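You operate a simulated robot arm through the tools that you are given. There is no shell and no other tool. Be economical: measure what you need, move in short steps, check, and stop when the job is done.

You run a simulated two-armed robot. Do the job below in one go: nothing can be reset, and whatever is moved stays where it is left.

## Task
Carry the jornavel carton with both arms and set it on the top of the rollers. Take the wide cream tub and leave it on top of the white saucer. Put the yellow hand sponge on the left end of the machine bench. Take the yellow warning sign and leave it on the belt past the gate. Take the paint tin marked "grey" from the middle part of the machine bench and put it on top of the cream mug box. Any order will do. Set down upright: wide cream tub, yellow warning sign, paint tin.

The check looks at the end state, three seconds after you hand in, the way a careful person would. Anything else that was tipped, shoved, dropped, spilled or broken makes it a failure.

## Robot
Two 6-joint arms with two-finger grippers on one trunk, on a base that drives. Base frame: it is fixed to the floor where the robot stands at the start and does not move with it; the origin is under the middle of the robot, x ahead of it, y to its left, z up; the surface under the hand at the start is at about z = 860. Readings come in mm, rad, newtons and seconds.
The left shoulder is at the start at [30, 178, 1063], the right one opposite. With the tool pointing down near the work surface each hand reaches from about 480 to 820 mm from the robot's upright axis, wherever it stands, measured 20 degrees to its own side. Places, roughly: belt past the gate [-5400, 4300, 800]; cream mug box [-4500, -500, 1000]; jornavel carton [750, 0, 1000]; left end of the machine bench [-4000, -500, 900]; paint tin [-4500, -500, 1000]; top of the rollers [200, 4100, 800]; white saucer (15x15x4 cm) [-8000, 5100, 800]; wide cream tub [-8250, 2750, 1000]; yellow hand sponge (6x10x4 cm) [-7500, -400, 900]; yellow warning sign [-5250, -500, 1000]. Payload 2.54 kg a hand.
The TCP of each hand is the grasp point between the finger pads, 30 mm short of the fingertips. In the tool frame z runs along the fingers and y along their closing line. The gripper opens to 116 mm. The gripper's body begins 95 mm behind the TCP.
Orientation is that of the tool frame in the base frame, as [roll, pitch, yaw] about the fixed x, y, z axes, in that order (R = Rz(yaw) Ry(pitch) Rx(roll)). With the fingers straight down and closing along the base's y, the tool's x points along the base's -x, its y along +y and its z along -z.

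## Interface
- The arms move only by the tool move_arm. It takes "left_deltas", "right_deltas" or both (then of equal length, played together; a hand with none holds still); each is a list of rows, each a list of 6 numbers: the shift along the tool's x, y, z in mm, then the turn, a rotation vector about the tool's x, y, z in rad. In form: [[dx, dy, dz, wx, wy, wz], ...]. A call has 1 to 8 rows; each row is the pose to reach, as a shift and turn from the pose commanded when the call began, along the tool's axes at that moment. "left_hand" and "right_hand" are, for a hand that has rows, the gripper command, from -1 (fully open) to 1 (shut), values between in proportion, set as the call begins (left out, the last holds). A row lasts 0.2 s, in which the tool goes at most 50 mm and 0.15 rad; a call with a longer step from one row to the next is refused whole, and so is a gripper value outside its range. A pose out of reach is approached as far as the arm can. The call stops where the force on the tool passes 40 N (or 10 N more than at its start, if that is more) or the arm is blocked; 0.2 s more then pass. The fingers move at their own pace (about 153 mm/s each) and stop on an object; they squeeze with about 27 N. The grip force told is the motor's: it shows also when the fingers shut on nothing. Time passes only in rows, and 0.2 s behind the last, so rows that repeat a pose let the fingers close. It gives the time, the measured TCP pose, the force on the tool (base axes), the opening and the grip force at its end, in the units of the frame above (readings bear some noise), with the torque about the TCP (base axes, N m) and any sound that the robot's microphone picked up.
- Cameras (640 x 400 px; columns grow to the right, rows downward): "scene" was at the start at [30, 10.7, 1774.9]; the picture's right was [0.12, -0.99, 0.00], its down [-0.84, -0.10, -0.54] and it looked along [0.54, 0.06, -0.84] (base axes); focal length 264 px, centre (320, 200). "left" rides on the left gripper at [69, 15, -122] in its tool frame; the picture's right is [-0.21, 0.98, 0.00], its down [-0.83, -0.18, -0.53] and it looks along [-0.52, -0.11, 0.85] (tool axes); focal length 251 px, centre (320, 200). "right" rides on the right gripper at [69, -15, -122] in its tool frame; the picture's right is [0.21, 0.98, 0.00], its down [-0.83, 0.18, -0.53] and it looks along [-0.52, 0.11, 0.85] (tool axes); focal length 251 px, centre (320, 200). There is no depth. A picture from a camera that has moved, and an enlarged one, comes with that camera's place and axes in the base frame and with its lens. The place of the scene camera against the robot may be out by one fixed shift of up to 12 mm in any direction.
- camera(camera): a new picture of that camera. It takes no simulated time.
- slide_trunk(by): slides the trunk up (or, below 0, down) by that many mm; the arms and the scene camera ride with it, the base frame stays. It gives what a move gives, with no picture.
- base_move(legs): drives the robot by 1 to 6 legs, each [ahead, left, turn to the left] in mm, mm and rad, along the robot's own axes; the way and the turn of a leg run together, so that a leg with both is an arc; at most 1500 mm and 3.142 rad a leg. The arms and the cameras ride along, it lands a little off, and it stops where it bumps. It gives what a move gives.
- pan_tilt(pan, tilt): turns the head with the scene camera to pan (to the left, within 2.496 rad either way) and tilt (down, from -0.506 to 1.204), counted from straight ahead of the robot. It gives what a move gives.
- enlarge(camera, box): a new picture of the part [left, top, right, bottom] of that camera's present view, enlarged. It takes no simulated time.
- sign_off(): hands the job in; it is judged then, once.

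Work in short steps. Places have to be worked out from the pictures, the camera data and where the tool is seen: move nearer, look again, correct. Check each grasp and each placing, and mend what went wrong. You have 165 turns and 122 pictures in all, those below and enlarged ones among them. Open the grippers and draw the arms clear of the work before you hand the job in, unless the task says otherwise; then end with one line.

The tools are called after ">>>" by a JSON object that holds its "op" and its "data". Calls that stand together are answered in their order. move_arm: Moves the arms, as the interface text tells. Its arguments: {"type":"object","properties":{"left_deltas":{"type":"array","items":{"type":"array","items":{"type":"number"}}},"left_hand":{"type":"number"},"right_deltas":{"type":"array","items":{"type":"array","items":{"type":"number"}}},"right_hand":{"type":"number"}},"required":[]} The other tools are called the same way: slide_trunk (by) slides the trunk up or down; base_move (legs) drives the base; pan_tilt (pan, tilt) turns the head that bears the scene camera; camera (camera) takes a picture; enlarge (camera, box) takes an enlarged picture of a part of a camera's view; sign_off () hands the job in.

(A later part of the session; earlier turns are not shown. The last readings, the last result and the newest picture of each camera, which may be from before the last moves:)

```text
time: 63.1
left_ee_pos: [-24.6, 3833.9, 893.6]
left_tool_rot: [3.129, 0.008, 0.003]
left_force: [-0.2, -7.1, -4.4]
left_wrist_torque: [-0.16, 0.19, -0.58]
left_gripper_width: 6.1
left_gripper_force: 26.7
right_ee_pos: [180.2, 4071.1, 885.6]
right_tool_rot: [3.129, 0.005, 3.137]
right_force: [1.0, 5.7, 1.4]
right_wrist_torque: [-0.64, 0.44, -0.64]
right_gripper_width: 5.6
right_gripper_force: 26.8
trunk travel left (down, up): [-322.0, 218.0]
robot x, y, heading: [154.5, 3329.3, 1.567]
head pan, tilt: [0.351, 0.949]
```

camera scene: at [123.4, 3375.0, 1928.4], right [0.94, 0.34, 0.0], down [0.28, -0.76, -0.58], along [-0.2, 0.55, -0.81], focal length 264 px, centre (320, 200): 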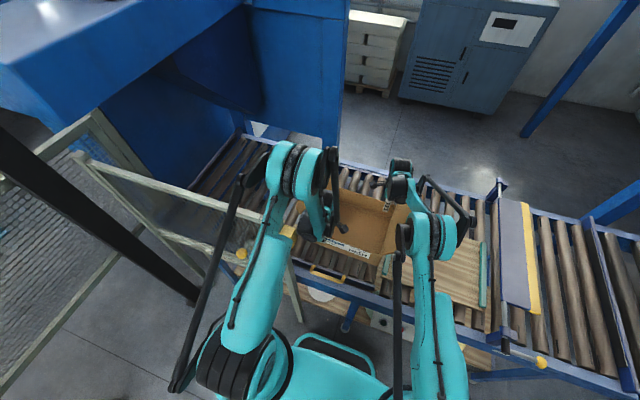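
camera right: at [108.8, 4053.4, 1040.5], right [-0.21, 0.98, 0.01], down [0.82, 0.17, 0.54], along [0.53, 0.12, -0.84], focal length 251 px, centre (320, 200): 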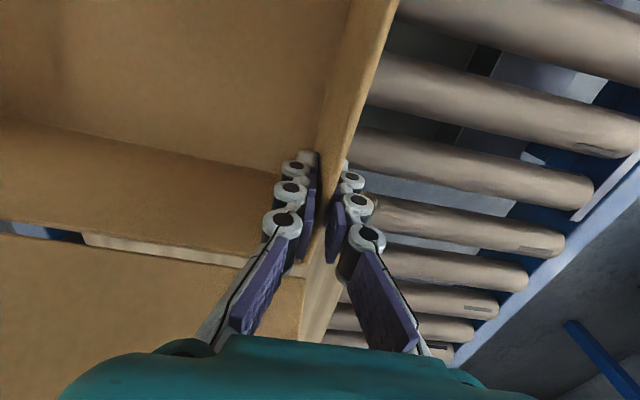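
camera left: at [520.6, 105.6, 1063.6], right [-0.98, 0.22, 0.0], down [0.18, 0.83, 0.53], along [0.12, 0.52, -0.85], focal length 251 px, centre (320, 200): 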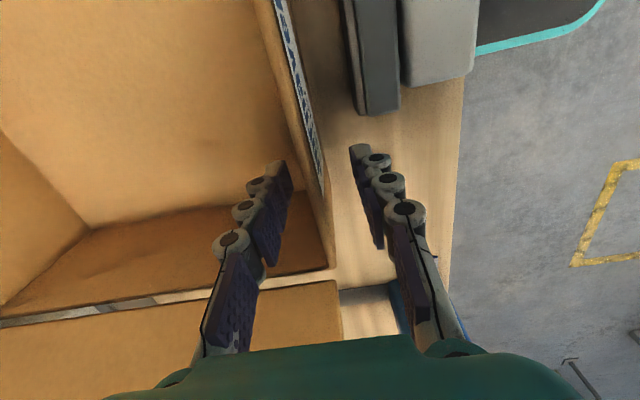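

No contact yet; I keep stepping down.

>>> {"op": "slide_trunk", "data": {"by": -7}}

>>> {"op": "slide_trunk", "data": {"by": -5}}

```text
time: 63.6
left_ee_pos: [-23.4, 3833.2, 887.8]
left_tool_rot: [3.129, 0.008, 0.003]
left_force: [-1.4, -6.8, -3.3]
left_wrist_torque: [-0.21, 0.15, -0.58]
left_gripper_width: 5.9
left_gripper_force: 27.3
right_ee_pos: [181.0, 4069.8, 878.6]
right_tool_rot: [3.13, 0.005, 3.14]
right_force: [1.2, 5.3, 5.1]
right_wrist_torque: [-0.62, 0.37, -0.64]
right_gripper_width: 6.0
right_gripper_force: 26.7
trunk travel left (down, up): [-315.0, 225.0]
robot x, y, heading: [156.9, 3332.3, 1.571]
head pan, tilt: [0.351, 0.949]
```

```text
time: 64.2
left_ee_pos: [-24.2, 3832.8, 883.9]
left_tool_rot: [3.132, 0.006, 0.001]
left_force: [1.1, -5.9, -4.1]
left_wrist_torque: [-0.16, -0.61, -0.6]
left_gripper_width: 6.0
left_gripper_force: 26.9
right_ee_pos: [180.2, 4068.9, 876.6]
right_tool_rot: [3.125, 0.005, 3.137]
right_force: [-0.7, 10.9, 29.7]
right_wrist_torque: [-0.29, 0.04, -0.7]
right_gripper_width: 6.0
right_gripper_force: 26.9
trunk travel left (down, up): [-310.0, 230.0]
robot x, y, heading: [154.3, 3331.0, 1.574]
head pan, tilt: [0.351, 0.949]
```

The back side has touched down (30 N on the right). I open both hands slightly so the carton settles.

>>> {"op": "move_arm", "data": {"right_deltas": [[0, 0, 0, 0, 0, 0], [0, 0, 0, 0, 0, 0]], "right_hand": 0.7, "left_deltas": [[0, 0, 3, 0, 0, 0], [0, 0, 6, 0, 0, 0]]}}

>>> {"op": "move_arm", "data": {"left_deltas": [[0, 0, 0, 0, 0, 0], [0, 0, 0, 0, 0, 0]], "left_hand": 0.6}}

>>> {"op": "camera", "data": {"camera": "right"}}

>>> {"op": "camera", "data": {"camera": "left"}}

```text
time: 64.8
left_ee_pos: [-22.9, 3835.5, 879.4]
left_tool_rot: [3.127, 0.01, 0.003]
left_force: [-4.1, -11.3, 26.4]
left_wrist_torque: [0.04, -0.2, -0.67]
left_gripper_width: 6.1
left_gripper_force: 27.2
left hand out of reach, approached as far as the arm can: row 1, 2
right_ee_pos: [179.1, 4068.3, 875.6]
right_tool_rot: [3.126, 0.006, 3.137]
right_force: [-0.1, 3.9, -2.3]
right_wrist_torque: [0.1, -0.01, -0.06]
right_gripper_width: 21.0
right_gripper_force: 2.6
trunk travel left (down, up): [-310.0, 230.0]
robot x, y, heading: [153.7, 3331.1, 1.568]
head pan, tilt: [0.351, 0.949]
```

```text
time: 65.4
left_ee_pos: [-23.6, 3837.8, 879.1]
left_tool_rot: [3.125, 0.008, 0.004]
left_force: [0.5, -0.2, 1.2]
left_wrist_torque: [0.0, 0.0, 0.01]
left_gripper_width: 23.2
left_gripper_force: 0.1
right_ee_pos: [179.6, 4069.4, 873.5]
right_tool_rot: [3.131, 0.006, 3.138]
right_force: [-0.8, 0.5, 0.2]
right_wrist_torque: [-0.02, 0.01, 0.04]
right_gripper_width: 17.5
right_gripper_force: 0.0
trunk travel left (down, up): [-310.0, 230.0]
robot x, y, heading: [153.0, 3331.7, 1.573]
head pan, tilt: [0.351, 0.949]
```

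```text
90 pictures are left
camera right: at [108.6, 4053.6, 995.0], right [-0.21, 0.98, 0.01], down [0.82, 0.17, 0.54], along [0.53, 0.12, -0.84], focal length 251 px, centre (320, 200)
```

right: 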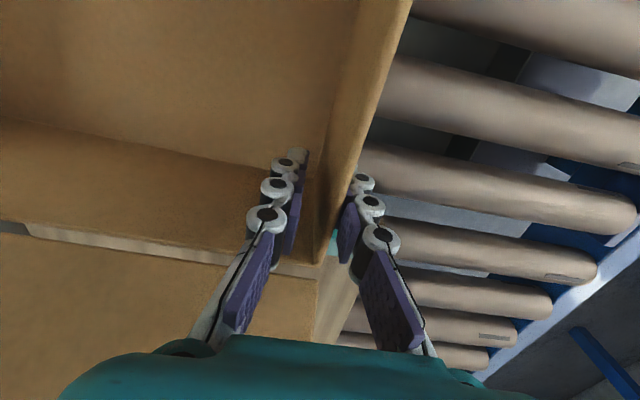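

```text
89 pictures are left
camera left: at [46.7, 3825.6, 1000.9], right [-0.21, -0.98, 0.02], down [-0.82, 0.19, 0.54], along [-0.53, 0.1, -0.84], focal length 251 px, centre (320, 200)
```

left: 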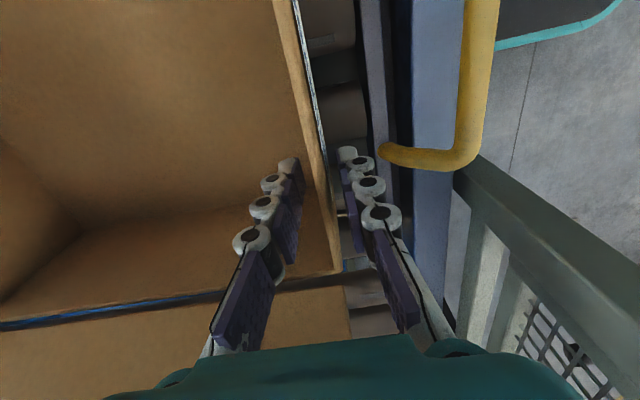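

Both hands are free and the carton rests on the rollers. I raise the trunk to pull the fingers out and look.

>>> {"op": "slide_trunk", "data": {"by": 30}}

>>> {"op": "slide_trunk", "data": {"by": 180}}

>>> {"op": "enlarge", "data": {"camera": "scene", "box": [180, 120, 500, 320]}}

```text
time: 66.1
left_ee_pos: [-23.9, 3838.3, 908.8]
left_tool_rot: [3.126, 0.01, 0.003]
left_force: [-0.4, 0.8, 0.1]
left_wrist_torque: [-0.02, 0.0, -0.01]
left_gripper_width: 23.1
left_gripper_force: 0.0
right_ee_pos: [180.5, 4069.6, 903.3]
right_tool_rot: [3.129, 0.006, 3.139]
right_force: [-0.4, 0.0, 0.6]
right_wrist_torque: [-0.05, 0.01, -0.01]
right_gripper_width: 17.3
right_gripper_force: 0.0
trunk travel left (down, up): [-340.0, 200.0]
robot x, y, heading: [155.4, 3332.5, 1.575]
head pan, tilt: [0.351, 0.949]
```

```text
time: 68.1
left_ee_pos: [-23.7, 3838.4, 1088.2]
left_tool_rot: [3.125, 0.01, 0.003]
left_force: [0.3, -0.8, 0.4]
left_wrist_torque: [-0.01, 0.0, 0.01]
left_gripper_width: 23.1
left_gripper_force: 0.0
right_ee_pos: [179.3, 4069.6, 1083.8]
right_tool_rot: [3.129, 0.005, 3.139]
right_force: [0.9, -0.1, -0.4]
right_wrist_torque: [0.02, 0.02, 0.02]
right_gripper_width: 17.4
right_gripper_force: 0.1
trunk travel left (down, up): [-520.0, 20.0]
robot x, y, heading: [155.7, 3334.7, 1.573]
head pan, tilt: [0.351, 0.949]
```

```text
2.00 times, centred on (340, 220) of scene
camera zoom: at [121.0, 3373.2, 2023.5], right [0.94, 0.34, 0.0], down [0.28, -0.76, -0.58], along [-0.2, 0.55, -0.81], focal length 528 px, centre (280, 160)
```

zoom: 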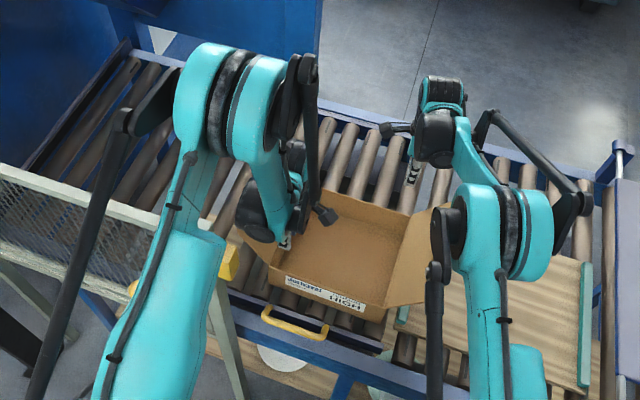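

The carton sits squarely on the rollers clear of the board. I shift right 100 (away from the fence latch) and back out.

>>> {"op": "base_move", "data": {"legs": [[0, -95, 0], [-500, 0, 0], [-50, 250, 0], [-1300, 100, 0]]}}

>>> {"op": "pan_tilt", "data": {"pan": -0.1, "tilt": 0.45}}

>>> {"op": "camera", "data": {"camera": "scene"}}

```text
time: 71.6
left_ee_pos: [65.9, 3366.5, 1089.8]
left_tool_rot: [3.13, 0.011, 0.013]
left_force: [0.3, 0.3, 0.5]
left_wrist_torque: [0.06, 0.0, -0.01]
left_gripper_width: 23.2
left_gripper_force: 0.0
right_ee_pos: [267.2, 3602.8, 1085.5]
right_tool_rot: [3.126, 0.006, -3.137]
right_force: [-0.3, -1.3, -0.1]
right_wrist_torque: [0.09, -0.02, 0.02]
right_gripper_width: 17.2
right_gripper_force: 0.1
trunk travel left (down, up): [-520.0, 20.0]
robot x, y, heading: [243.0, 2864.6, 1.581]
head pan, tilt: [0.351, 0.949]
stopped in leg 2: the robot was blocked; the commanded pose is now the measured one
```

```text
time: 72.5
left_ee_pos: [65.3, 3372.3, 1089.4]
left_tool_rot: [3.126, 0.009, 0.011]
left_force: [-0.1, 0.6, -0.3]
left_wrist_torque: [0.01, -0.01, 0.03]
left_gripper_width: 23.4
left_gripper_force: 0.2
right_ee_pos: [267.7, 3607.6, 1083.2]
right_tool_rot: [3.129, 0.005, -3.136]
right_force: [-0.6, 0.4, -1.0]
right_wrist_torque: [-0.02, -0.03, 0.01]
right_gripper_width: 17.6
right_gripper_force: 0.1
trunk travel left (down, up): [-520.0, 20.0]
robot x, y, heading: [247.2, 2868.1, 1.581]
head pan, tilt: [-0.099, 0.45]
```

```text
87 pictures are left
camera scene: at [248.1, 2932.3, 2065.5], right [1.0, -0.09, 0.0], down [-0.04, -0.43, -0.9], along [0.08, 0.9, -0.44], focal length 264 px, centre (320, 200)
```

scene: 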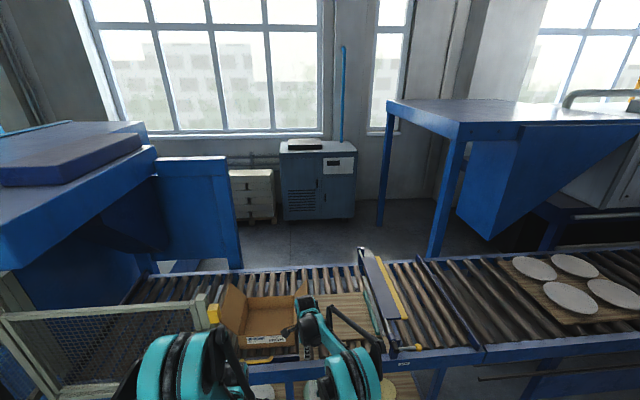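

Bumped the cabinet corner again (robot side only); the carton stands fine. I step forward-left off it, back out, turn to face −x and drive west along the aisle.

>>> {"op": "base_move", "data": {"legs": [[30, 0, 0], [0, 420, 0], [-1500, 0, 0], [0, 0, 1.56], [800, 400, 0], [1400, 0, 0]]}}

>>> {"op": "pan_tilt", "data": {"pan": 0.6, "tilt": 0.35}}

>>> {"op": "camera", "data": {"camera": "scene"}}

```text
time: 75.0
left_ee_pos: [-245.4, 3399.0, 1087.1]
left_tool_rot: [3.124, 0.005, 0.015]
left_force: [-1.3, 0.4, 0.0]
left_wrist_torque: [0.04, -0.12, 0.02]
left_gripper_width: 23.2
left_gripper_force: 0.1
right_ee_pos: [-33.7, 3634.5, 1082.6]
right_tool_rot: [3.133, 0.015, 3.132]
right_force: [12.4, 6.5, -5.1]
right_wrist_torque: [-1.02, 1.81, -0.52]
right_gripper_width: 17.7
right_gripper_force: 0.0
trunk travel left (down, up): [-520.0, 20.0]
robot x, y, heading: [-58.4, 2894.5, 1.584]
head pan, tilt: [-0.099, 0.45]
stopped in leg 2: the force on the tool passed its limit at 92 N (the readings are from after the stop); the commanded pose is now the measured one
```

```text
time: 76.0
left_ee_pos: [-240.3, 3399.4, 1088.8]
left_tool_rot: [3.126, 0.009, 0.014]
left_force: [1.1, 0.1, 0.0]
left_wrist_torque: [0.01, 0.0, 0.02]
left_gripper_width: 23.2
left_gripper_force: 0.0
right_ee_pos: [-32.9, 3634.1, 1083.5]
right_tool_rot: [3.133, 0.012, 3.138]
right_force: [0.6, 0.2, -0.4]
right_wrist_torque: [-0.02, 0.01, 0.02]
right_gripper_width: 17.3
right_gripper_force: 0.0
trunk travel left (down, up): [-520.0, 20.0]
robot x, y, heading: [-57.0, 2896.0, 1.587]
head pan, tilt: [0.6, 0.351]
```

```text
86 pictures are left
camera scene: at [-119.1, 2943.9, 2074.8], right [0.82, 0.57, 0.0], down [0.2, -0.28, -0.94], along [-0.54, 0.77, -0.34], focal length 264 px, centre (320, 200)
```

scene: 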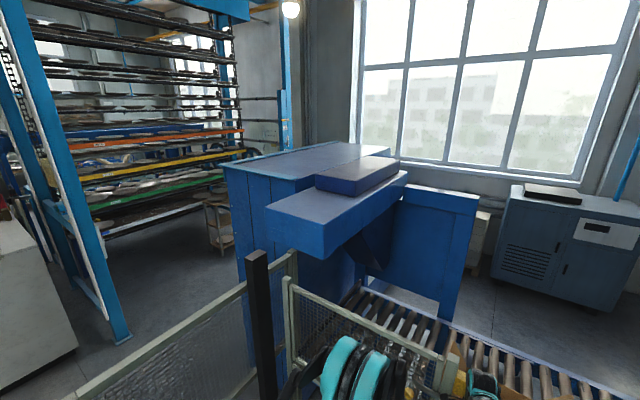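

The right hand knocked against the fence post. I move off it to the right, back out straight, and check the gate and carton.

>>> {"op": "base_move", "data": {"legs": [[0, -60, 0], [-300, 0, 0]]}}

>>> {"op": "pan_tilt", "data": {"pan": 0.0, "tilt": 0.5}}

>>> {"op": "enlarge", "data": {"camera": "scene", "box": [160, 80, 480, 280]}}

```text
time: 78.7
left_ee_pos: [-174.8, 3101.1, 1088.4]
left_tool_rot: [3.127, 0.009, 0.005]
left_force: [1.2, -0.3, 0.0]
left_wrist_torque: [0.0, -0.01, 0.0]
left_gripper_width: 23.0
left_gripper_force: 0.1
right_ee_pos: [35.0, 3334.5, 1083.9]
right_tool_rot: [3.133, 0.012, 3.129]
right_force: [0.0, -0.6, 0.4]
right_wrist_torque: [-0.06, -0.01, -0.01]
right_gripper_width: 17.6
right_gripper_force: 0.1
trunk travel left (down, up): [-520.0, 20.0]
robot x, y, heading: [7.4, 2600.1, 1.577]
head pan, tilt: [0.6, 0.351]
```

```text
time: 79.7
left_ee_pos: [-174.3, 3100.3, 1088.1]
left_tool_rot: [3.127, 0.01, 0.008]
left_force: [-0.6, 0.6, -0.2]
left_wrist_torque: [-0.01, 0.0, 0.0]
left_gripper_width: 23.2
left_gripper_force: 0.1
right_ee_pos: [35.8, 3334.0, 1082.9]
right_tool_rot: [3.132, 0.013, 3.132]
right_force: [-0.3, -0.3, 0.0]
right_wrist_torque: [-0.01, 0.01, -0.02]
right_gripper_width: 17.3
right_gripper_force: 0.0
trunk travel left (down, up): [-520.0, 20.0]
robot x, y, heading: [9.4, 2596.0, 1.577]
head pan, tilt: [0.0, 0.499]
```

```text
2.00 times, centred on (320, 180) of scene
camera zoom: at [-3.1, 2660.1, 2061.1], right [1.0, 0.01, 0.0], down [0.0, -0.48, -0.88], along [-0.01, 0.88, -0.48], focal length 528 px, centre (320, 240)
```

zoom: 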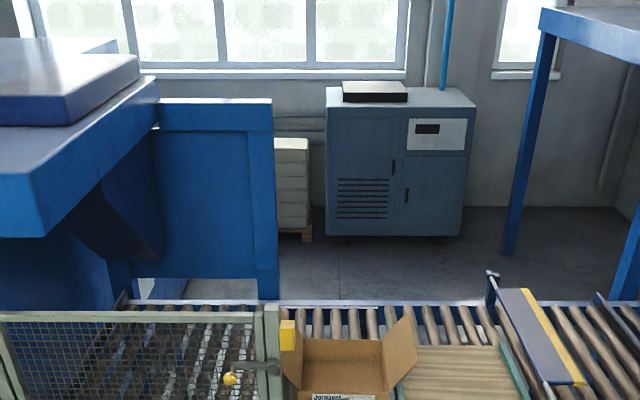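

Fence, latch and carton all look as before. Now I back out, turn west and drive down the aisle.

>>> {"op": "base_move", "data": {"legs": [[-1250, 0, 0], [0, 0, 1.56], [800, 350, 0], [1400, 0, 0]]}}

>>> {"op": "pan_tilt", "data": {"pan": 0.6, "tilt": 0.35}}

>>> {"op": "camera", "data": {"camera": "scene"}}

```text
time: 100.6
left_ee_pos: [-2698.4, 819.5, 1088.7]
left_tool_rot: [3.125, 0.008, 1.579]
left_force: [0.4, 0.0, 0.0]
left_wrist_torque: [0.01, 0.02, 0.0]
left_gripper_width: 23.2
left_gripper_force: 0.0
right_ee_pos: [-2932.0, 1029.6, 1083.9]
right_tool_rot: [3.132, 0.012, -1.582]
right_force: [-0.1, 0.0, -0.4]
right_wrist_torque: [0.05, 0.01, 0.0]
right_gripper_width: 17.5
right_gripper_force: 0.1
trunk travel left (down, up): [-520.0, 20.0]
robot x, y, heading: [-2194.9, 1003.8, -3.136]
head pan, tilt: [0.0, 0.499]
```

```text
time: 101.6
left_ee_pos: [-2698.5, 819.3, 1087.4]
left_tool_rot: [3.127, 0.01, 1.578]
left_force: [0.0, -0.3, -1.7]
left_wrist_torque: [-0.01, -0.02, 0.0]
left_gripper_width: 23.0
left_gripper_force: 0.0
right_ee_pos: [-2931.5, 1029.2, 1082.9]
right_tool_rot: [3.134, 0.011, -1.581]
right_force: [1.0, -0.5, 0.4]
right_wrist_torque: [0.01, -0.02, 0.0]
right_gripper_width: 17.2
right_gripper_force: 0.1
trunk travel left (down, up): [-520.0, 20.0]
robot x, y, heading: [-2196.5, 1001.9, -3.134]
head pan, tilt: [0.6, 0.351]
```

```text
84 pictures are left
camera scene: at [-2250.0, 950.7, 2074.8], right [-0.57, 0.82, 0.0], down [0.28, 0.2, -0.94], along [-0.77, -0.53, -0.34], focal length 264 px, centre (320, 200)
```

scene: 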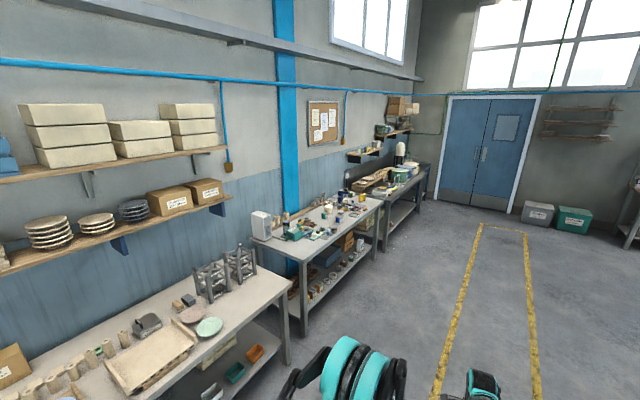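

The second bench (x≈−3650…−5300, front edge y≈−180) matches the machine bench. I drive on to face it and rotate hands back meanwhile; first an overview at x≈−4450 facing −y.

>>> {"op": "base_move", "data": {"legs": [[1450, 0, 0], [750, 0, 0], [0, 0, 1.56]]}}

>>> {"op": "pan_tilt", "data": {"pan": 0.0, "tilt": 0.55}}

>>> {"op": "camera", "data": {"camera": "scene"}}

>>> {"op": "enlarge", "data": {"camera": "scene", "box": [120, 110, 520, 260]}}

```text
time: 116.1
left_ee_pos: [-4196.3, 448.0, 1087.9]
left_tool_rot: [3.127, 0.008, 3.133]
left_force: [-0.1, -0.2, 0.1]
left_wrist_torque: [-0.04, -0.01, -0.01]
left_gripper_width: 23.1
left_gripper_force: 0.0
right_ee_pos: [-4410.4, 217.9, 1083.7]
right_tool_rot: [3.133, 0.014, -0.027]
right_force: [-0.1, -0.4, -0.2]
right_wrist_torque: [0.01, 0.02, -0.01]
right_gripper_width: 17.4
right_gripper_force: 0.2
trunk travel left (down, up): [-520.0, 20.0]
robot x, y, heading: [-4367.4, 956.5, -1.584]
head pan, tilt: [0.6, 0.351]
```

```text
time: 117.1
left_ee_pos: [-4197.6, 447.8, 1088.2]
left_tool_rot: [3.125, 0.009, 3.131]
left_force: [-0.2, -0.1, 1.7]
left_wrist_torque: [0.0, 0.0, -0.01]
left_gripper_width: 23.3
left_gripper_force: 0.0
right_ee_pos: [-4410.2, 216.1, 1083.3]
right_tool_rot: [3.132, 0.012, -0.028]
right_force: [0.8, -1.0, 0.6]
right_wrist_torque: [0.01, -0.02, 0.01]
right_gripper_width: 17.3
right_gripper_force: 0.1
trunk travel left (down, up): [-520.0, 20.0]
robot x, y, heading: [-4372.2, 956.6, -1.581]
head pan, tilt: [0.0, 0.55]
```

```text
83 pictures are left
camera scene: at [-4379.1, 898.0, 2056.5], right [-1.0, 0.01, 0.0], down [0.01, 0.52, -0.85], along [-0.01, -0.85, -0.52], focal length 264 px, centre (320, 200)
```

scene: 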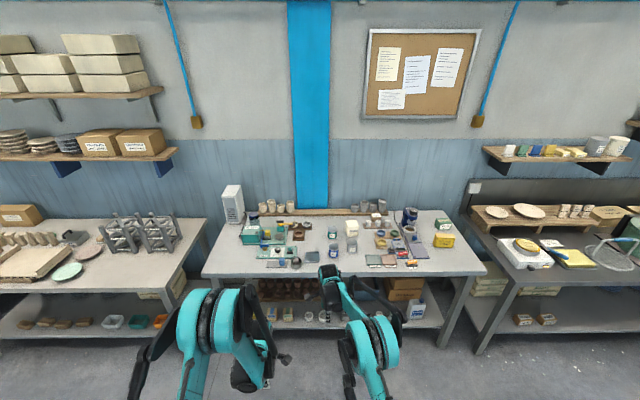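

```text
1.60 times, centred on (320, 185) of scene
camera zoom: at [-4379.1, 898.0, 2056.5], right [-1.0, 0.01, 0.0], down [0.01, 0.52, -0.85], along [-0.01, -0.85, -0.52], focal length 423 px, centre (320, 224)
```

zoom: 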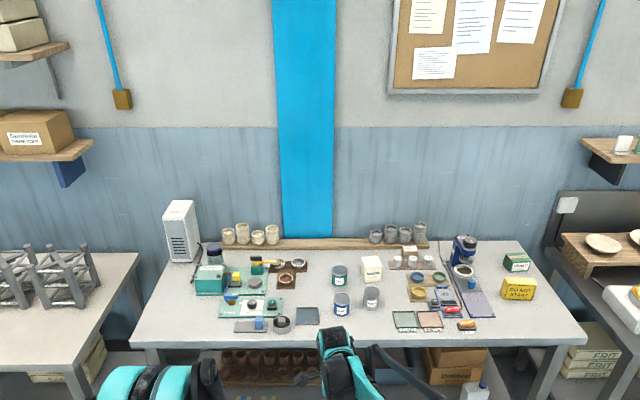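

The bench is cluttered; sign, mug box and tins are visible. I turn the hands back to standard and draw the right hand in, here in free space.

>>> {"op": "move_arm", "data": {"left_deltas": [[0, 0, 0, 0, 0, 0.15], [0, 0, 0, 0, 0, 0.3], [0, 0, 0, 0, 0, 0.45], [0, 0, 0, 0, 0, 0.6], [0, 0, 0, 0, 0, 0.75], [0, 0, 0, 0, 0, 0.9], [0, 0, 0, 0, 0, 1.05], [0, 0, 0, 0, 0, 1.2]], "right_deltas": [[-14, -28, 0, 0, 0, -0.15], [-28, -56, 0, 0, 0, -0.3], [-42, -84, 0, 0, 0, -0.45], [-56, -112, 0, 0, 0, -0.6], [-70, -140, 0, 0, 0, -0.75], [-84, -168, 0, 0, 0, -0.9], [-98, -196, 0, 0, 0, -1.05], [-110, -220, 0, 0, 0, -1.2]], "left_hand": -1, "right_hand": -1}}

>>> {"op": "move_arm", "data": {"left_deltas": [[0, 0, 0, 0, 0, 0.15], [0, 0, 0, 0, 0, 0.3], [0, 0, 0, 0, 0, 0.37]], "right_deltas": [[0, 0, 0, 0, 0, -0.15], [0, 0, 0, 0, 0, -0.3], [0, 0, 0, 0, 0, -0.37]]}}

>>> {"op": "base_move", "data": {"legs": [[400, 0, 0]]}}

>>> {"op": "pan_tilt", "data": {"pan": 0.0, "tilt": 0.75}}

>>> {"op": "camera", "data": {"camera": "scene"}}

>>> {"op": "enlarge", "data": {"camera": "scene", "box": [240, 120, 480, 270]}}

```text
time: 118.9
left_ee_pos: [-4196.2, 447.4, 1089.4]
left_tool_rot: [3.129, -0.012, 1.928]
left_force: [0.5, 0.0, 0.6]
left_wrist_torque: [-0.02, 0.01, -0.07]
left_gripper_width: 116.3
left_gripper_force: 0.1
right_ee_pos: [-4515.9, 441.2, 1082.2]
right_tool_rot: [-3.135, 0.012, 1.176]
right_force: [0.6, 0.6, 1.3]
right_wrist_torque: [0.02, -0.02, 0.0]
right_gripper_width: 116.0
right_gripper_force: 0.1
trunk travel left (down, up): [-520.0, 20.0]
robot x, y, heading: [-4369.7, 952.4, -1.585]
head pan, tilt: [0.0, 0.55]
```

```text
time: 119.7
left_ee_pos: [-4196.6, 447.1, 1088.3]
left_tool_rot: [3.133, -0.016, 1.562]
left_force: [-0.3, 0.3, -0.6]
left_wrist_torque: [0.01, 0.01, 0.01]
left_gripper_width: 116.0
left_gripper_force: 0.0
right_ee_pos: [-4515.5, 441.0, 1081.9]
right_tool_rot: [-3.129, 0.01, 1.544]
right_force: [0.3, 0.0, -0.3]
right_wrist_torque: [0.0, -0.05, -0.02]
right_gripper_width: 116.1
right_gripper_force: 0.1
trunk travel left (down, up): [-520.0, 20.0]
robot x, y, heading: [-4368.7, 954.7, -1.586]
head pan, tilt: [0.0, 0.55]
```

```text
time: 122.2
left_ee_pos: [-4207.3, 46.0, 1088.6]
left_tool_rot: [3.133, -0.017, 1.555]
left_force: [-0.7, -0.1, 0.4]
left_wrist_torque: [0.0, 0.01, 0.0]
left_gripper_width: 115.9
left_gripper_force: 0.1
right_ee_pos: [-4526.2, 42.1, 1082.8]
right_tool_rot: [-3.129, 0.01, 1.535]
right_force: [-0.7, 0.6, 0.1]
right_wrist_torque: [0.02, -0.03, 0.0]
right_gripper_width: 116.2
right_gripper_force: 0.1
trunk travel left (down, up): [-520.0, 20.0]
robot x, y, heading: [-4377.5, 556.6, -1.596]
head pan, tilt: [0.0, 0.55]
```

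```text
time: 123.0
left_ee_pos: [-4206.8, 46.3, 1088.2]
left_tool_rot: [3.134, -0.016, 1.554]
left_force: [-0.1, 0.1, -0.1]
left_wrist_torque: [-0.02, 0.04, 0.01]
left_gripper_width: 115.9
left_gripper_force: 0.1
right_ee_pos: [-4525.3, 41.0, 1081.5]
right_tool_rot: [-3.13, 0.007, 1.533]
right_force: [-0.5, -0.6, -0.5]
right_wrist_torque: [0.0, 0.03, 0.02]
right_gripper_width: 116.1
right_gripper_force: 0.0
trunk travel left (down, up): [-520.0, 20.0]
robot x, y, heading: [-4374.0, 557.1, -1.588]
head pan, tilt: [0.0, 0.75]
```

```text
81 pictures are left
camera scene: at [-4385.9, 504.5, 2039.2], right [-1.0, 0.02, 0.0], down [0.01, 0.68, -0.73], along [-0.01, -0.73, -0.68], focal length 264 px, centre (320, 200)
```

scene: 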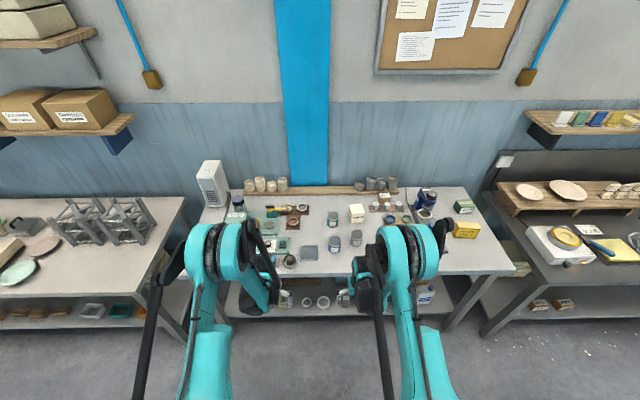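

```text
2.67 times, centred on (360, 195) of scene
camera zoom: at [-4385.9, 504.5, 2039.2], right [-1.0, 0.02, 0.0], down [0.01, 0.68, -0.73], along [-0.01, -0.73, -0.68], focal length 704 px, centre (213, 213)
```

zoom: 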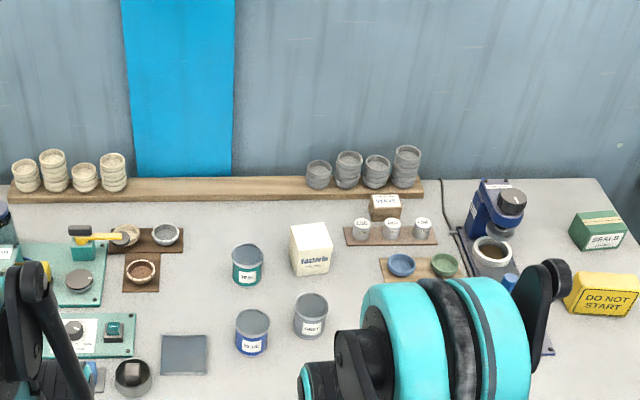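

I read the labels on the three tins and the box.

>>> {"op": "enlarge", "data": {"camera": "scene", "box": [316, 190, 376, 260]}}

```text
5.71 times, centred on (346, 225) of scene
camera zoom: at [-4385.9, 504.5, 2039.2], right [-1.0, 0.02, 0.0], down [0.01, 0.68, -0.73], along [-0.01, -0.73, -0.68], focal length 1510 px, centre (171, 57)
```

zoom: 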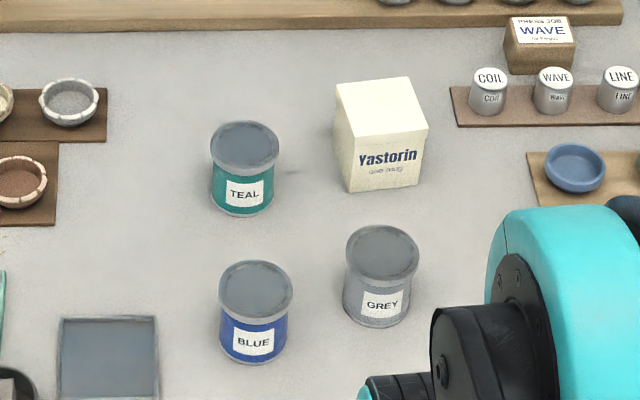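

The "GREY" tin is at about [−4596, −371], the cream "Yastorin" box top centre about [−4608, −567]. I drive 350 forward with hands high.

>>> {"op": "base_move", "data": {"legs": [[350, 0, 0.017]]}}

>>> {"op": "camera", "data": {"camera": "right"}}

>>> {"op": "camera", "data": {"camera": "scene"}}

```text
time: 125.2
left_ee_pos: [-4201.1, -300.4, 1088.0]
left_tool_rot: [3.133, -0.017, 1.575]
left_force: [-0.2, 0.3, 0.4]
left_wrist_torque: [0.0, 0.03, -0.02]
left_gripper_width: 116.2
left_gripper_force: 0.0
right_ee_pos: [-4517.4, -310.5, 1083.0]
right_tool_rot: [-3.129, 0.009, 1.555]
right_force: [0.1, 1.2, 0.0]
right_wrist_torque: [0.01, -0.02, 0.04]
right_gripper_width: 115.9
right_gripper_force: 0.0
trunk travel left (down, up): [-520.0, 20.0]
robot x, y, heading: [-4376.1, 204.9, -1.57]
head pan, tilt: [0.0, 0.75]
```

```text
78 pictures are left
camera right: at [-4532.4, -240.3, 1204.0], right [0.98, 0.2, -0.01], down [0.17, -0.82, 0.54], along [0.1, -0.53, -0.84], focal length 251 px, centre (320, 200)
```

right: 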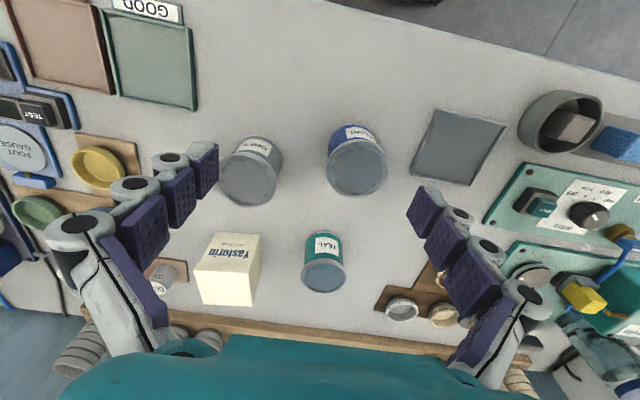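

```text
77 pictures are left
camera scene: at [-4388.1, 155.8, 2039.2], right [-1.0, 0.0, 0.0], down [0.0, 0.68, -0.73], along [0.0, -0.73, -0.68], focal length 264 px, centre (320, 200)
```

scene: 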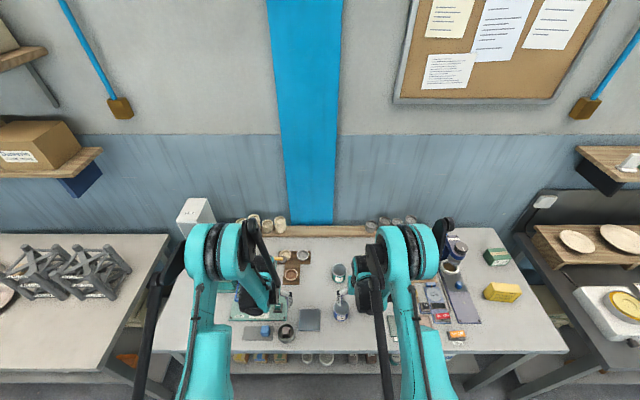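

Triangulating with both cameras: bench top z≈900, grey tin centre ≈[−4587, −386] with lid at z≈963, box top ≈[−4607, −551] at z≈985. I move the right hand above the tin and check.

>>> {"op": "move_arm", "data": {"right_deltas": [[-25, -24, 0, 0, 0, 0], [-50, -48, 10, 0, 0, 0], [-76, -70, 40, 0, 0, 0], [-76, -70, 75, 0, 0, 0], [-76, -70, 75, 0, 0, 0]], "right_hand": -0.8}}

>>> {"op": "camera", "data": {"camera": "right"}}

```text
time: 126.4
left_ee_pos: [-4200.2, -299.2, 1089.4]
left_tool_rot: [3.132, -0.016, 1.575]
left_force: [-0.8, 0.2, -0.7]
left_wrist_torque: [-0.01, 0.0, 0.02]
left_gripper_width: 115.9
left_gripper_force: 0.0
right_ee_pos: [-4590.4, -386.8, 1008.0]
right_tool_rot: [-3.13, 0.007, 1.553]
right_force: [0.5, -0.4, 0.1]
right_wrist_torque: [-0.01, 0.0, 0.03]
right_gripper_width: 104.7
right_gripper_force: 0.0
trunk travel left (down, up): [-520.0, 20.0]
robot x, y, heading: [-4378.5, 204.9, -1.57]
head pan, tilt: [0.0, 0.75]
```

```text
76 pictures are left
camera right: at [-4605.5, -316.9, 1130.3], right [0.98, 0.2, -0.01], down [0.17, -0.82, 0.54], along [0.1, -0.53, -0.84], focal length 251 px, centre (320, 200)
```

right: 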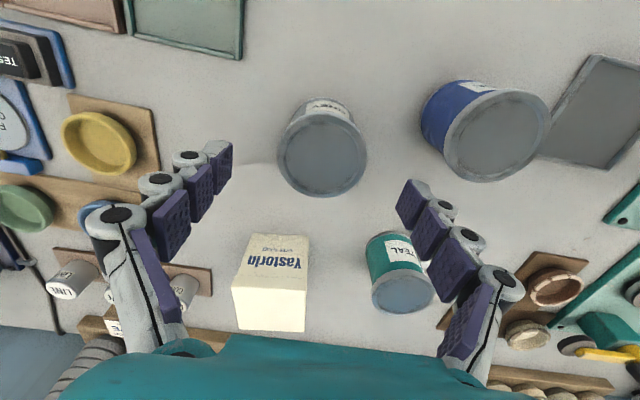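

The tin is centred between the fingers. I lower to z≈943 and close.

>>> {"op": "move_arm", "data": {"right_deltas": [[0, -2, 30, 0, 0, 0], [0, -2, 65, 0, 0, 0], [0, -2, 65, 0, 0, 0]]}}

>>> {"op": "move_arm", "data": {"right_deltas": [[0, 0, 0, 0, 0, 0], [0, 0, 0, 0, 0, 0], [0, 0, 0, 0, 0, 0]], "right_hand": 1}}

>>> {"op": "move_arm", "data": {"right_deltas": [[0, 0, -40, 0, 0, 0], [0, 0, -80, 0, 0, 0], [0, 0, -115, 0, 0, 0], [0, 0, -115, 0, 0, 0]]}}

>>> {"op": "camera", "data": {"camera": "right"}}

```text
time: 127.2
left_ee_pos: [-4199.3, -300.1, 1089.3]
left_tool_rot: [3.132, -0.017, 1.573]
left_force: [0.0, -0.2, -0.2]
left_wrist_torque: [-0.03, 0.0, -0.02]
left_gripper_width: 116.1
left_gripper_force: 0.1
right_ee_pos: [-4593.7, -381.7, 956.8]
right_tool_rot: [-3.131, 0.012, 1.556]
right_force: [0.3, 0.1, 0.2]
right_wrist_torque: [-0.04, 0.0, 0.01]
right_gripper_width: 104.3
right_gripper_force: 0.0
right hand out of reach, approached as far as the arm can: row 2, 3
trunk travel left (down, up): [-520.0, 20.0]
robot x, y, heading: [-4378.5, 207.8, -1.572]
head pan, tilt: [0.0, 0.75]
```

```text
time: 128.0
left_ee_pos: [-4200.3, -299.3, 1089.2]
left_tool_rot: [3.132, -0.017, 1.575]
left_force: [0.0, 1.1, 0.0]
left_wrist_torque: [0.05, 0.01, -0.02]
left_gripper_width: 116.0
left_gripper_force: 0.0
right_ee_pos: [-4593.5, -382.4, 957.1]
right_tool_rot: [-3.127, 0.011, 1.555]
right_force: [1.0, 0.3, 1.0]
right_wrist_torque: [-0.05, -0.16, -0.02]
right_gripper_width: 63.4
right_gripper_force: 27.7
trunk travel left (down, up): [-520.0, 20.0]
robot x, y, heading: [-4379.9, 204.1, -1.573]
head pan, tilt: [0.0, 0.75]
```

```text
time: 129.0
left_ee_pos: [-4199.2, -299.9, 1088.0]
left_tool_rot: [3.133, -0.016, 1.574]
left_force: [0.9, 0.0, -0.5]
left_wrist_torque: [0.04, -0.03, 0.02]
left_gripper_width: 116.3
left_gripper_force: 0.1
right_ee_pos: [-4591.9, -379.3, 1073.9]
right_tool_rot: [-3.13, 0.009, 1.556]
right_force: [0.7, 0.9, -1.9]
right_wrist_torque: [0.03, 0.04, -0.01]
right_gripper_width: 63.0
right_gripper_force: 27.6
trunk travel left (down, up): [-520.0, 20.0]
robot x, y, heading: [-4381.9, 207.3, -1.571]
head pan, tilt: [0.0, 0.75]
```

```text
75 pictures are left
camera right: at [-4605.0, -310.3, 1194.9], right [0.98, 0.2, -0.01], down [0.17, -0.82, 0.54], along [0.1, -0.53, -0.84], focal length 251 px, centre (320, 200)
```

right: 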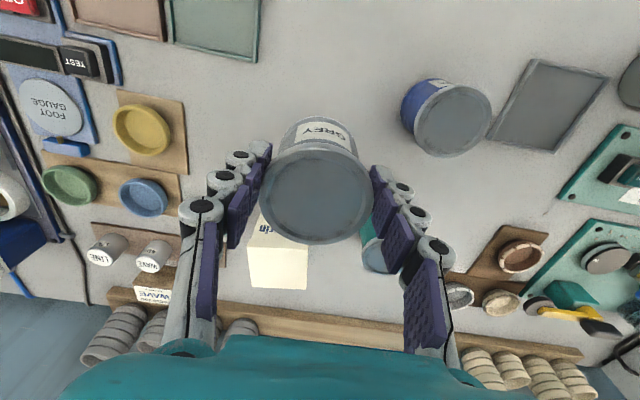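

Tin is held (63 mm grip). Re-solved box: front y≈−522, top z≈978, centre ≈[−4612, −557]. I carry the tin over it at height and check.

>>> {"op": "move_arm", "data": {"right_deltas": [[-40, -5, 0, 0, 0, 0], [-80, -10, 0, 0, 0, 0], [-120, -15, 0, 0, 0, 0], [-150, -20, 0, 0, 0, 0], [-175, -20, 0, 0, 0, 0], [-175, -20, 0, 0, 0, 0]]}}

>>> {"op": "camera", "data": {"camera": "right"}}

>>> {"op": "enlarge", "data": {"camera": "scene", "box": [300, 200, 460, 300]}}

```text
time: 130.4
left_ee_pos: [-4199.5, -300.1, 1088.1]
left_tool_rot: [3.133, -0.015, 1.576]
left_force: [0.4, 0.0, 0.5]
left_wrist_torque: [-0.01, 0.0, 0.04]
left_gripper_width: 115.9
left_gripper_force: 0.1
right_ee_pos: [-4611.1, -544.1, 1082.4]
right_tool_rot: [-3.129, 0.013, 1.556]
right_force: [0.0, -0.1, -0.7]
right_wrist_torque: [0.01, 0.01, -0.03]
right_gripper_width: 63.2
right_gripper_force: 26.8
right hand out of reach, approached as far as the arm can: row 5, 6
trunk travel left (down, up): [-520.0, 20.0]
robot x, y, heading: [-4375.7, 206.2, -1.57]
head pan, tilt: [0.0, 0.75]
```

```text
74 pictures are left
camera right: at [-4626.8, -475.7, 1203.1], right [0.98, 0.2, -0.01], down [0.17, -0.82, 0.54], along [0.1, -0.53, -0.84], focal length 251 px, centre (320, 200)
```

right: 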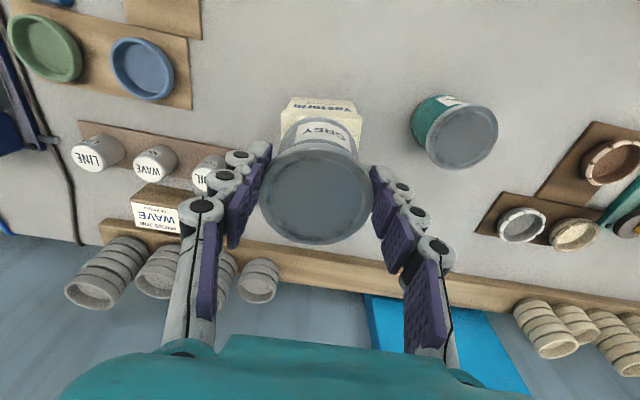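

```text
4.00 times, centred on (380, 250) of scene
camera zoom: at [-4388.3, 155.4, 2039.1], right [-1.0, 0.0, 0.0], down [0.0, 0.68, -0.73], along [0.0, -0.73, -0.68], focal length 1057 px, centre (80, 0)
```

zoom: 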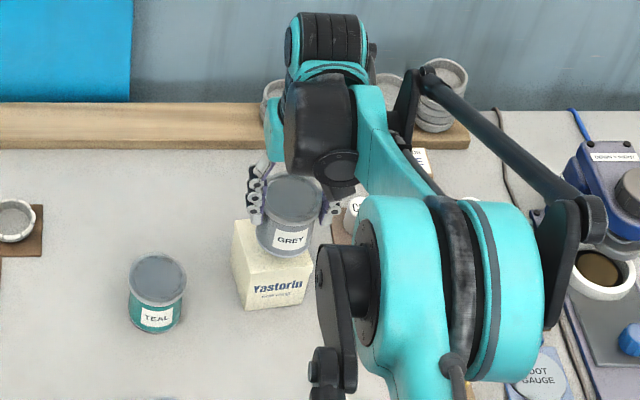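

The hand stopped 10 mm short of the target in reach. I enlarge the right view to fix the box's edges relative to the tin.

>>> {"op": "enlarge", "data": {"camera": "right", "box": [240, 80, 400, 260]}}

>>> {"op": "slide_trunk", "data": {"by": -25}}

>>> {"op": "enlarge", "data": {"camera": "right", "box": [240, 80, 400, 260]}}

```text
2.22 times, centred on (320, 170) of right
camera zoom: at [-4626.8, -475.7, 1203.1], right [0.98, 0.2, -0.01], down [0.17, -0.82, 0.54], along [0.1, -0.53, -0.84], focal length 559 px, centre (320, 267)
```

zoom: 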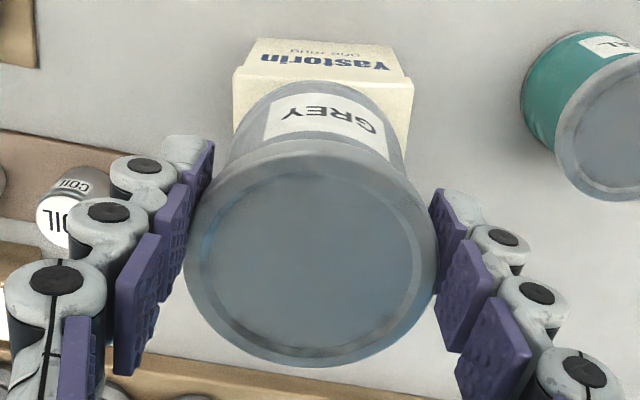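

```text
time: 131.1
left_ee_pos: [-4200.4, -300.4, 1063.2]
left_tool_rot: [3.133, -0.015, 1.574]
left_force: [-1.1, -0.3, 0.0]
left_wrist_torque: [-0.02, 0.02, 0.02]
left_gripper_width: 116.0
left_gripper_force: 0.1
right_ee_pos: [-4612.6, -545.4, 1056.9]
right_tool_rot: [-3.13, 0.01, 1.556]
right_force: [0.5, 0.1, -2.2]
right_wrist_torque: [0.02, -0.02, 0.01]
right_gripper_width: 63.2
right_gripper_force: 26.9
trunk travel left (down, up): [-495.0, 45.0]
robot x, y, heading: [-4379.1, 206.3, -1.574]
head pan, tilt: [0.0, 0.75]
```

```text
2.22 times, centred on (320, 170) of right
camera zoom: at [-4626.9, -475.6, 1178.0], right [0.98, 0.2, -0.01], down [0.17, -0.82, 0.54], along [0.1, -0.53, -0.84], focal length 559 px, centre (320, 267)
```

zoom: 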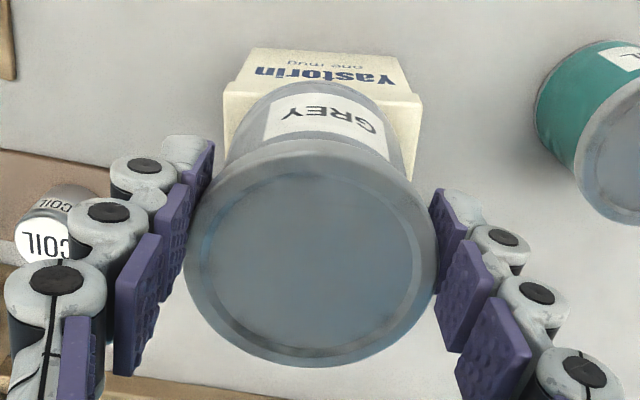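

Box centre confirmed near [−4611, −560], top z≈985. I push the tin about 12 mm further out.

>>> {"op": "move_arm", "data": {"right_deltas": [[-6, 0, 0, 0, 0, 0], [-6, 0, 0, 0, 0, 0]]}}

```text
time: 131.7
left_ee_pos: [-4200.6, -299.9, 1064.0]
left_tool_rot: [3.134, -0.017, 1.574]
left_force: [-0.4, 0.2, -0.3]
left_wrist_torque: [-0.01, -0.03, -0.03]
left_gripper_width: 115.9
left_gripper_force: 0.0
right_ee_pos: [-4611.4, -547.6, 1058.7]
right_tool_rot: [-3.129, 0.014, 1.556]
right_force: [-0.2, -0.2, -2.2]
right_wrist_torque: [-0.03, -0.02, 0.01]
right_gripper_width: 62.9
right_gripper_force: 26.7
right hand out of reach, approached as far as the arm can: row 1, 2
trunk travel left (down, up): [-495.0, 45.0]
robot x, y, heading: [-4379.1, 203.0, -1.577]
head pan, tilt: [0.0, 0.75]
```

Reach-limited, so I nudge the base 12 mm forward instead.

>>> {"op": "base_move", "data": {"legs": [[12, 0, 0]]}}

```text
time: 132.5
left_ee_pos: [-4200.9, -309.7, 1064.2]
left_tool_rot: [3.133, -0.013, 1.574]
left_force: [-0.9, 0.5, 0.4]
left_wrist_torque: [-0.09, 0.0, 0.0]
left_gripper_width: 116.2
left_gripper_force: 0.0
right_ee_pos: [-4612.8, -557.2, 1061.3]
right_tool_rot: [-3.13, 0.016, 1.557]
right_force: [0.9, -0.2, -2.9]
right_wrist_torque: [-0.01, 0.04, 0.02]
right_gripper_width: 63.4
right_gripper_force: 27.0
trunk travel left (down, up): [-495.0, 45.0]
robot x, y, heading: [-4377.0, 193.2, -1.571]
head pan, tilt: [0.0, 0.75]
```

Now over the centre. I lower with the trunk in small steps until contact.

>>> {"op": "slide_trunk", "data": {"by": -10}}

>>> {"op": "slide_trunk", "data": {"by": -5}}

>>> {"op": "slide_trunk", "data": {"by": -4}}

```text
time: 133.1
left_ee_pos: [-4200.1, -311.1, 1053.7]
left_tool_rot: [3.132, -0.015, 1.573]
left_force: [-0.3, 0.7, -0.1]
left_wrist_torque: [0.0, -0.01, 0.0]
left_gripper_width: 116.2
left_gripper_force: 0.1
right_ee_pos: [-4612.7, -559.7, 1050.0]
right_tool_rot: [-3.129, 0.015, 1.556]
right_force: [-0.6, -0.5, -2.8]
right_wrist_torque: [0.04, 0.0, -0.01]
right_gripper_width: 63.1
right_gripper_force: 27.4
trunk travel left (down, up): [-485.0, 55.0]
robot x, y, heading: [-4378.8, 193.9, -1.568]
head pan, tilt: [0.0, 0.75]
```

```text
time: 133.6
left_ee_pos: [-4201.3, -312.5, 1048.2]
left_tool_rot: [3.133, -0.015, 1.573]
left_force: [-0.8, -0.1, 0.0]
left_wrist_torque: [-0.04, -0.05, 0.0]
left_gripper_width: 116.0
left_gripper_force: 0.0
right_ee_pos: [-4613.0, -560.3, 1044.8]
right_tool_rot: [-3.13, 0.012, 1.556]
right_force: [-0.4, -0.6, -1.7]
right_wrist_torque: [0.03, -0.03, -0.06]
right_gripper_width: 63.1
right_gripper_force: 27.0
trunk travel left (down, up): [-480.0, 60.0]
robot x, y, heading: [-4381.5, 198.3, -1.57]
head pan, tilt: [0.0, 0.75]
```

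```text
time: 134.1
left_ee_pos: [-4200.4, -311.6, 1045.5]
left_tool_rot: [3.133, -0.015, 1.575]
left_force: [0.4, -0.1, 0.0]
left_wrist_torque: [0.0, 0.0, 0.0]
left_gripper_width: 116.2
left_gripper_force: 0.2
right_ee_pos: [-4611.7, -560.0, 1041.2]
right_tool_rot: [-3.129, 0.014, 1.556]
right_force: [-0.1, -3.8, 17.3]
right_wrist_torque: [0.01, -0.1, -0.04]
right_gripper_width: 63.3
right_gripper_force: 27.1
trunk travel left (down, up): [-476.0, 64.0]
robot x, y, heading: [-4378.7, 193.4, -1.572]
head pan, tilt: [0.0, 0.75]
```

Contact at 17 N: the tin's bottom sits at z≈985 as computed. I open the hand and look before withdrawing.

>>> {"op": "move_arm", "data": {"right_deltas": [[0, 0, 0, 0, 0, 0], [0, 0, 0, 0, 0, 0]], "right_hand": -0.4}}

>>> {"op": "slide_trunk", "data": {"by": 64}}

>>> {"op": "camera", "data": {"camera": "right"}}

>>> {"op": "enlarge", "data": {"camera": "scene", "box": [300, 200, 460, 300]}}

```text
time: 134.7
left_ee_pos: [-4199.1, -311.2, 1045.0]
left_tool_rot: [3.132, -0.015, 1.575]
left_force: [0.1, -0.3, 0.2]
left_wrist_torque: [0.01, 0.06, -0.02]
left_gripper_width: 116.1
left_gripper_force: 0.1
right_ee_pos: [-4611.3, -559.6, 1040.4]
right_tool_rot: [-3.131, 0.013, 1.554]
right_force: [-0.9, 0.1, -0.4]
right_wrist_torque: [0.0, 0.02, 0.0]
right_gripper_width: 81.1
right_gripper_force: 0.1
trunk travel left (down, up): [-476.0, 64.0]
robot x, y, heading: [-4378.3, 194.9, -1.567]
head pan, tilt: [0.0, 0.75]
```

```text
time: 135.8
left_ee_pos: [-4199.5, -311.2, 1107.9]
left_tool_rot: [3.133, -0.015, 1.574]
left_force: [-0.3, 0.4, -0.1]
left_wrist_torque: [0.01, 0.0, -0.02]
left_gripper_width: 116.0
left_gripper_force: 0.0
right_ee_pos: [-4613.1, -559.4, 1103.7]
right_tool_rot: [-3.129, 0.011, 1.555]
right_force: [0.0, -0.4, 0.2]
right_wrist_torque: [-0.02, 0.02, -0.03]
right_gripper_width: 80.9
right_gripper_force: 0.0
trunk travel left (down, up): [-540.0, 0.0]
robot x, y, heading: [-4380.3, 190.8, -1.573]
head pan, tilt: [0.0, 0.75]
```

```text
70 pictures are left
camera right: at [-4626.3, -489.3, 1225.4], right [0.98, 0.2, -0.01], down [0.17, -0.82, 0.54], along [0.1, -0.53, -0.84], focal length 251 px, centre (320, 200)
```

right: 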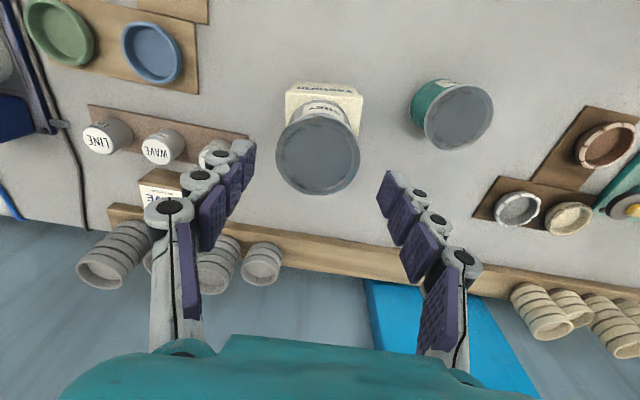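

```text
4.00 times, centred on (380, 250) of scene
camera zoom: at [-4388.1, 143.6, 2059.0], right [-1.0, 0.0, 0.0], down [0.0, 0.68, -0.73], along [0.0, -0.73, -0.68], focal length 1057 px, centre (80, 0)
```

zoom: 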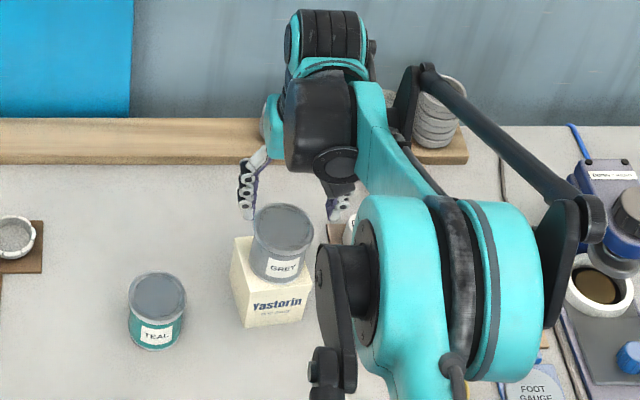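

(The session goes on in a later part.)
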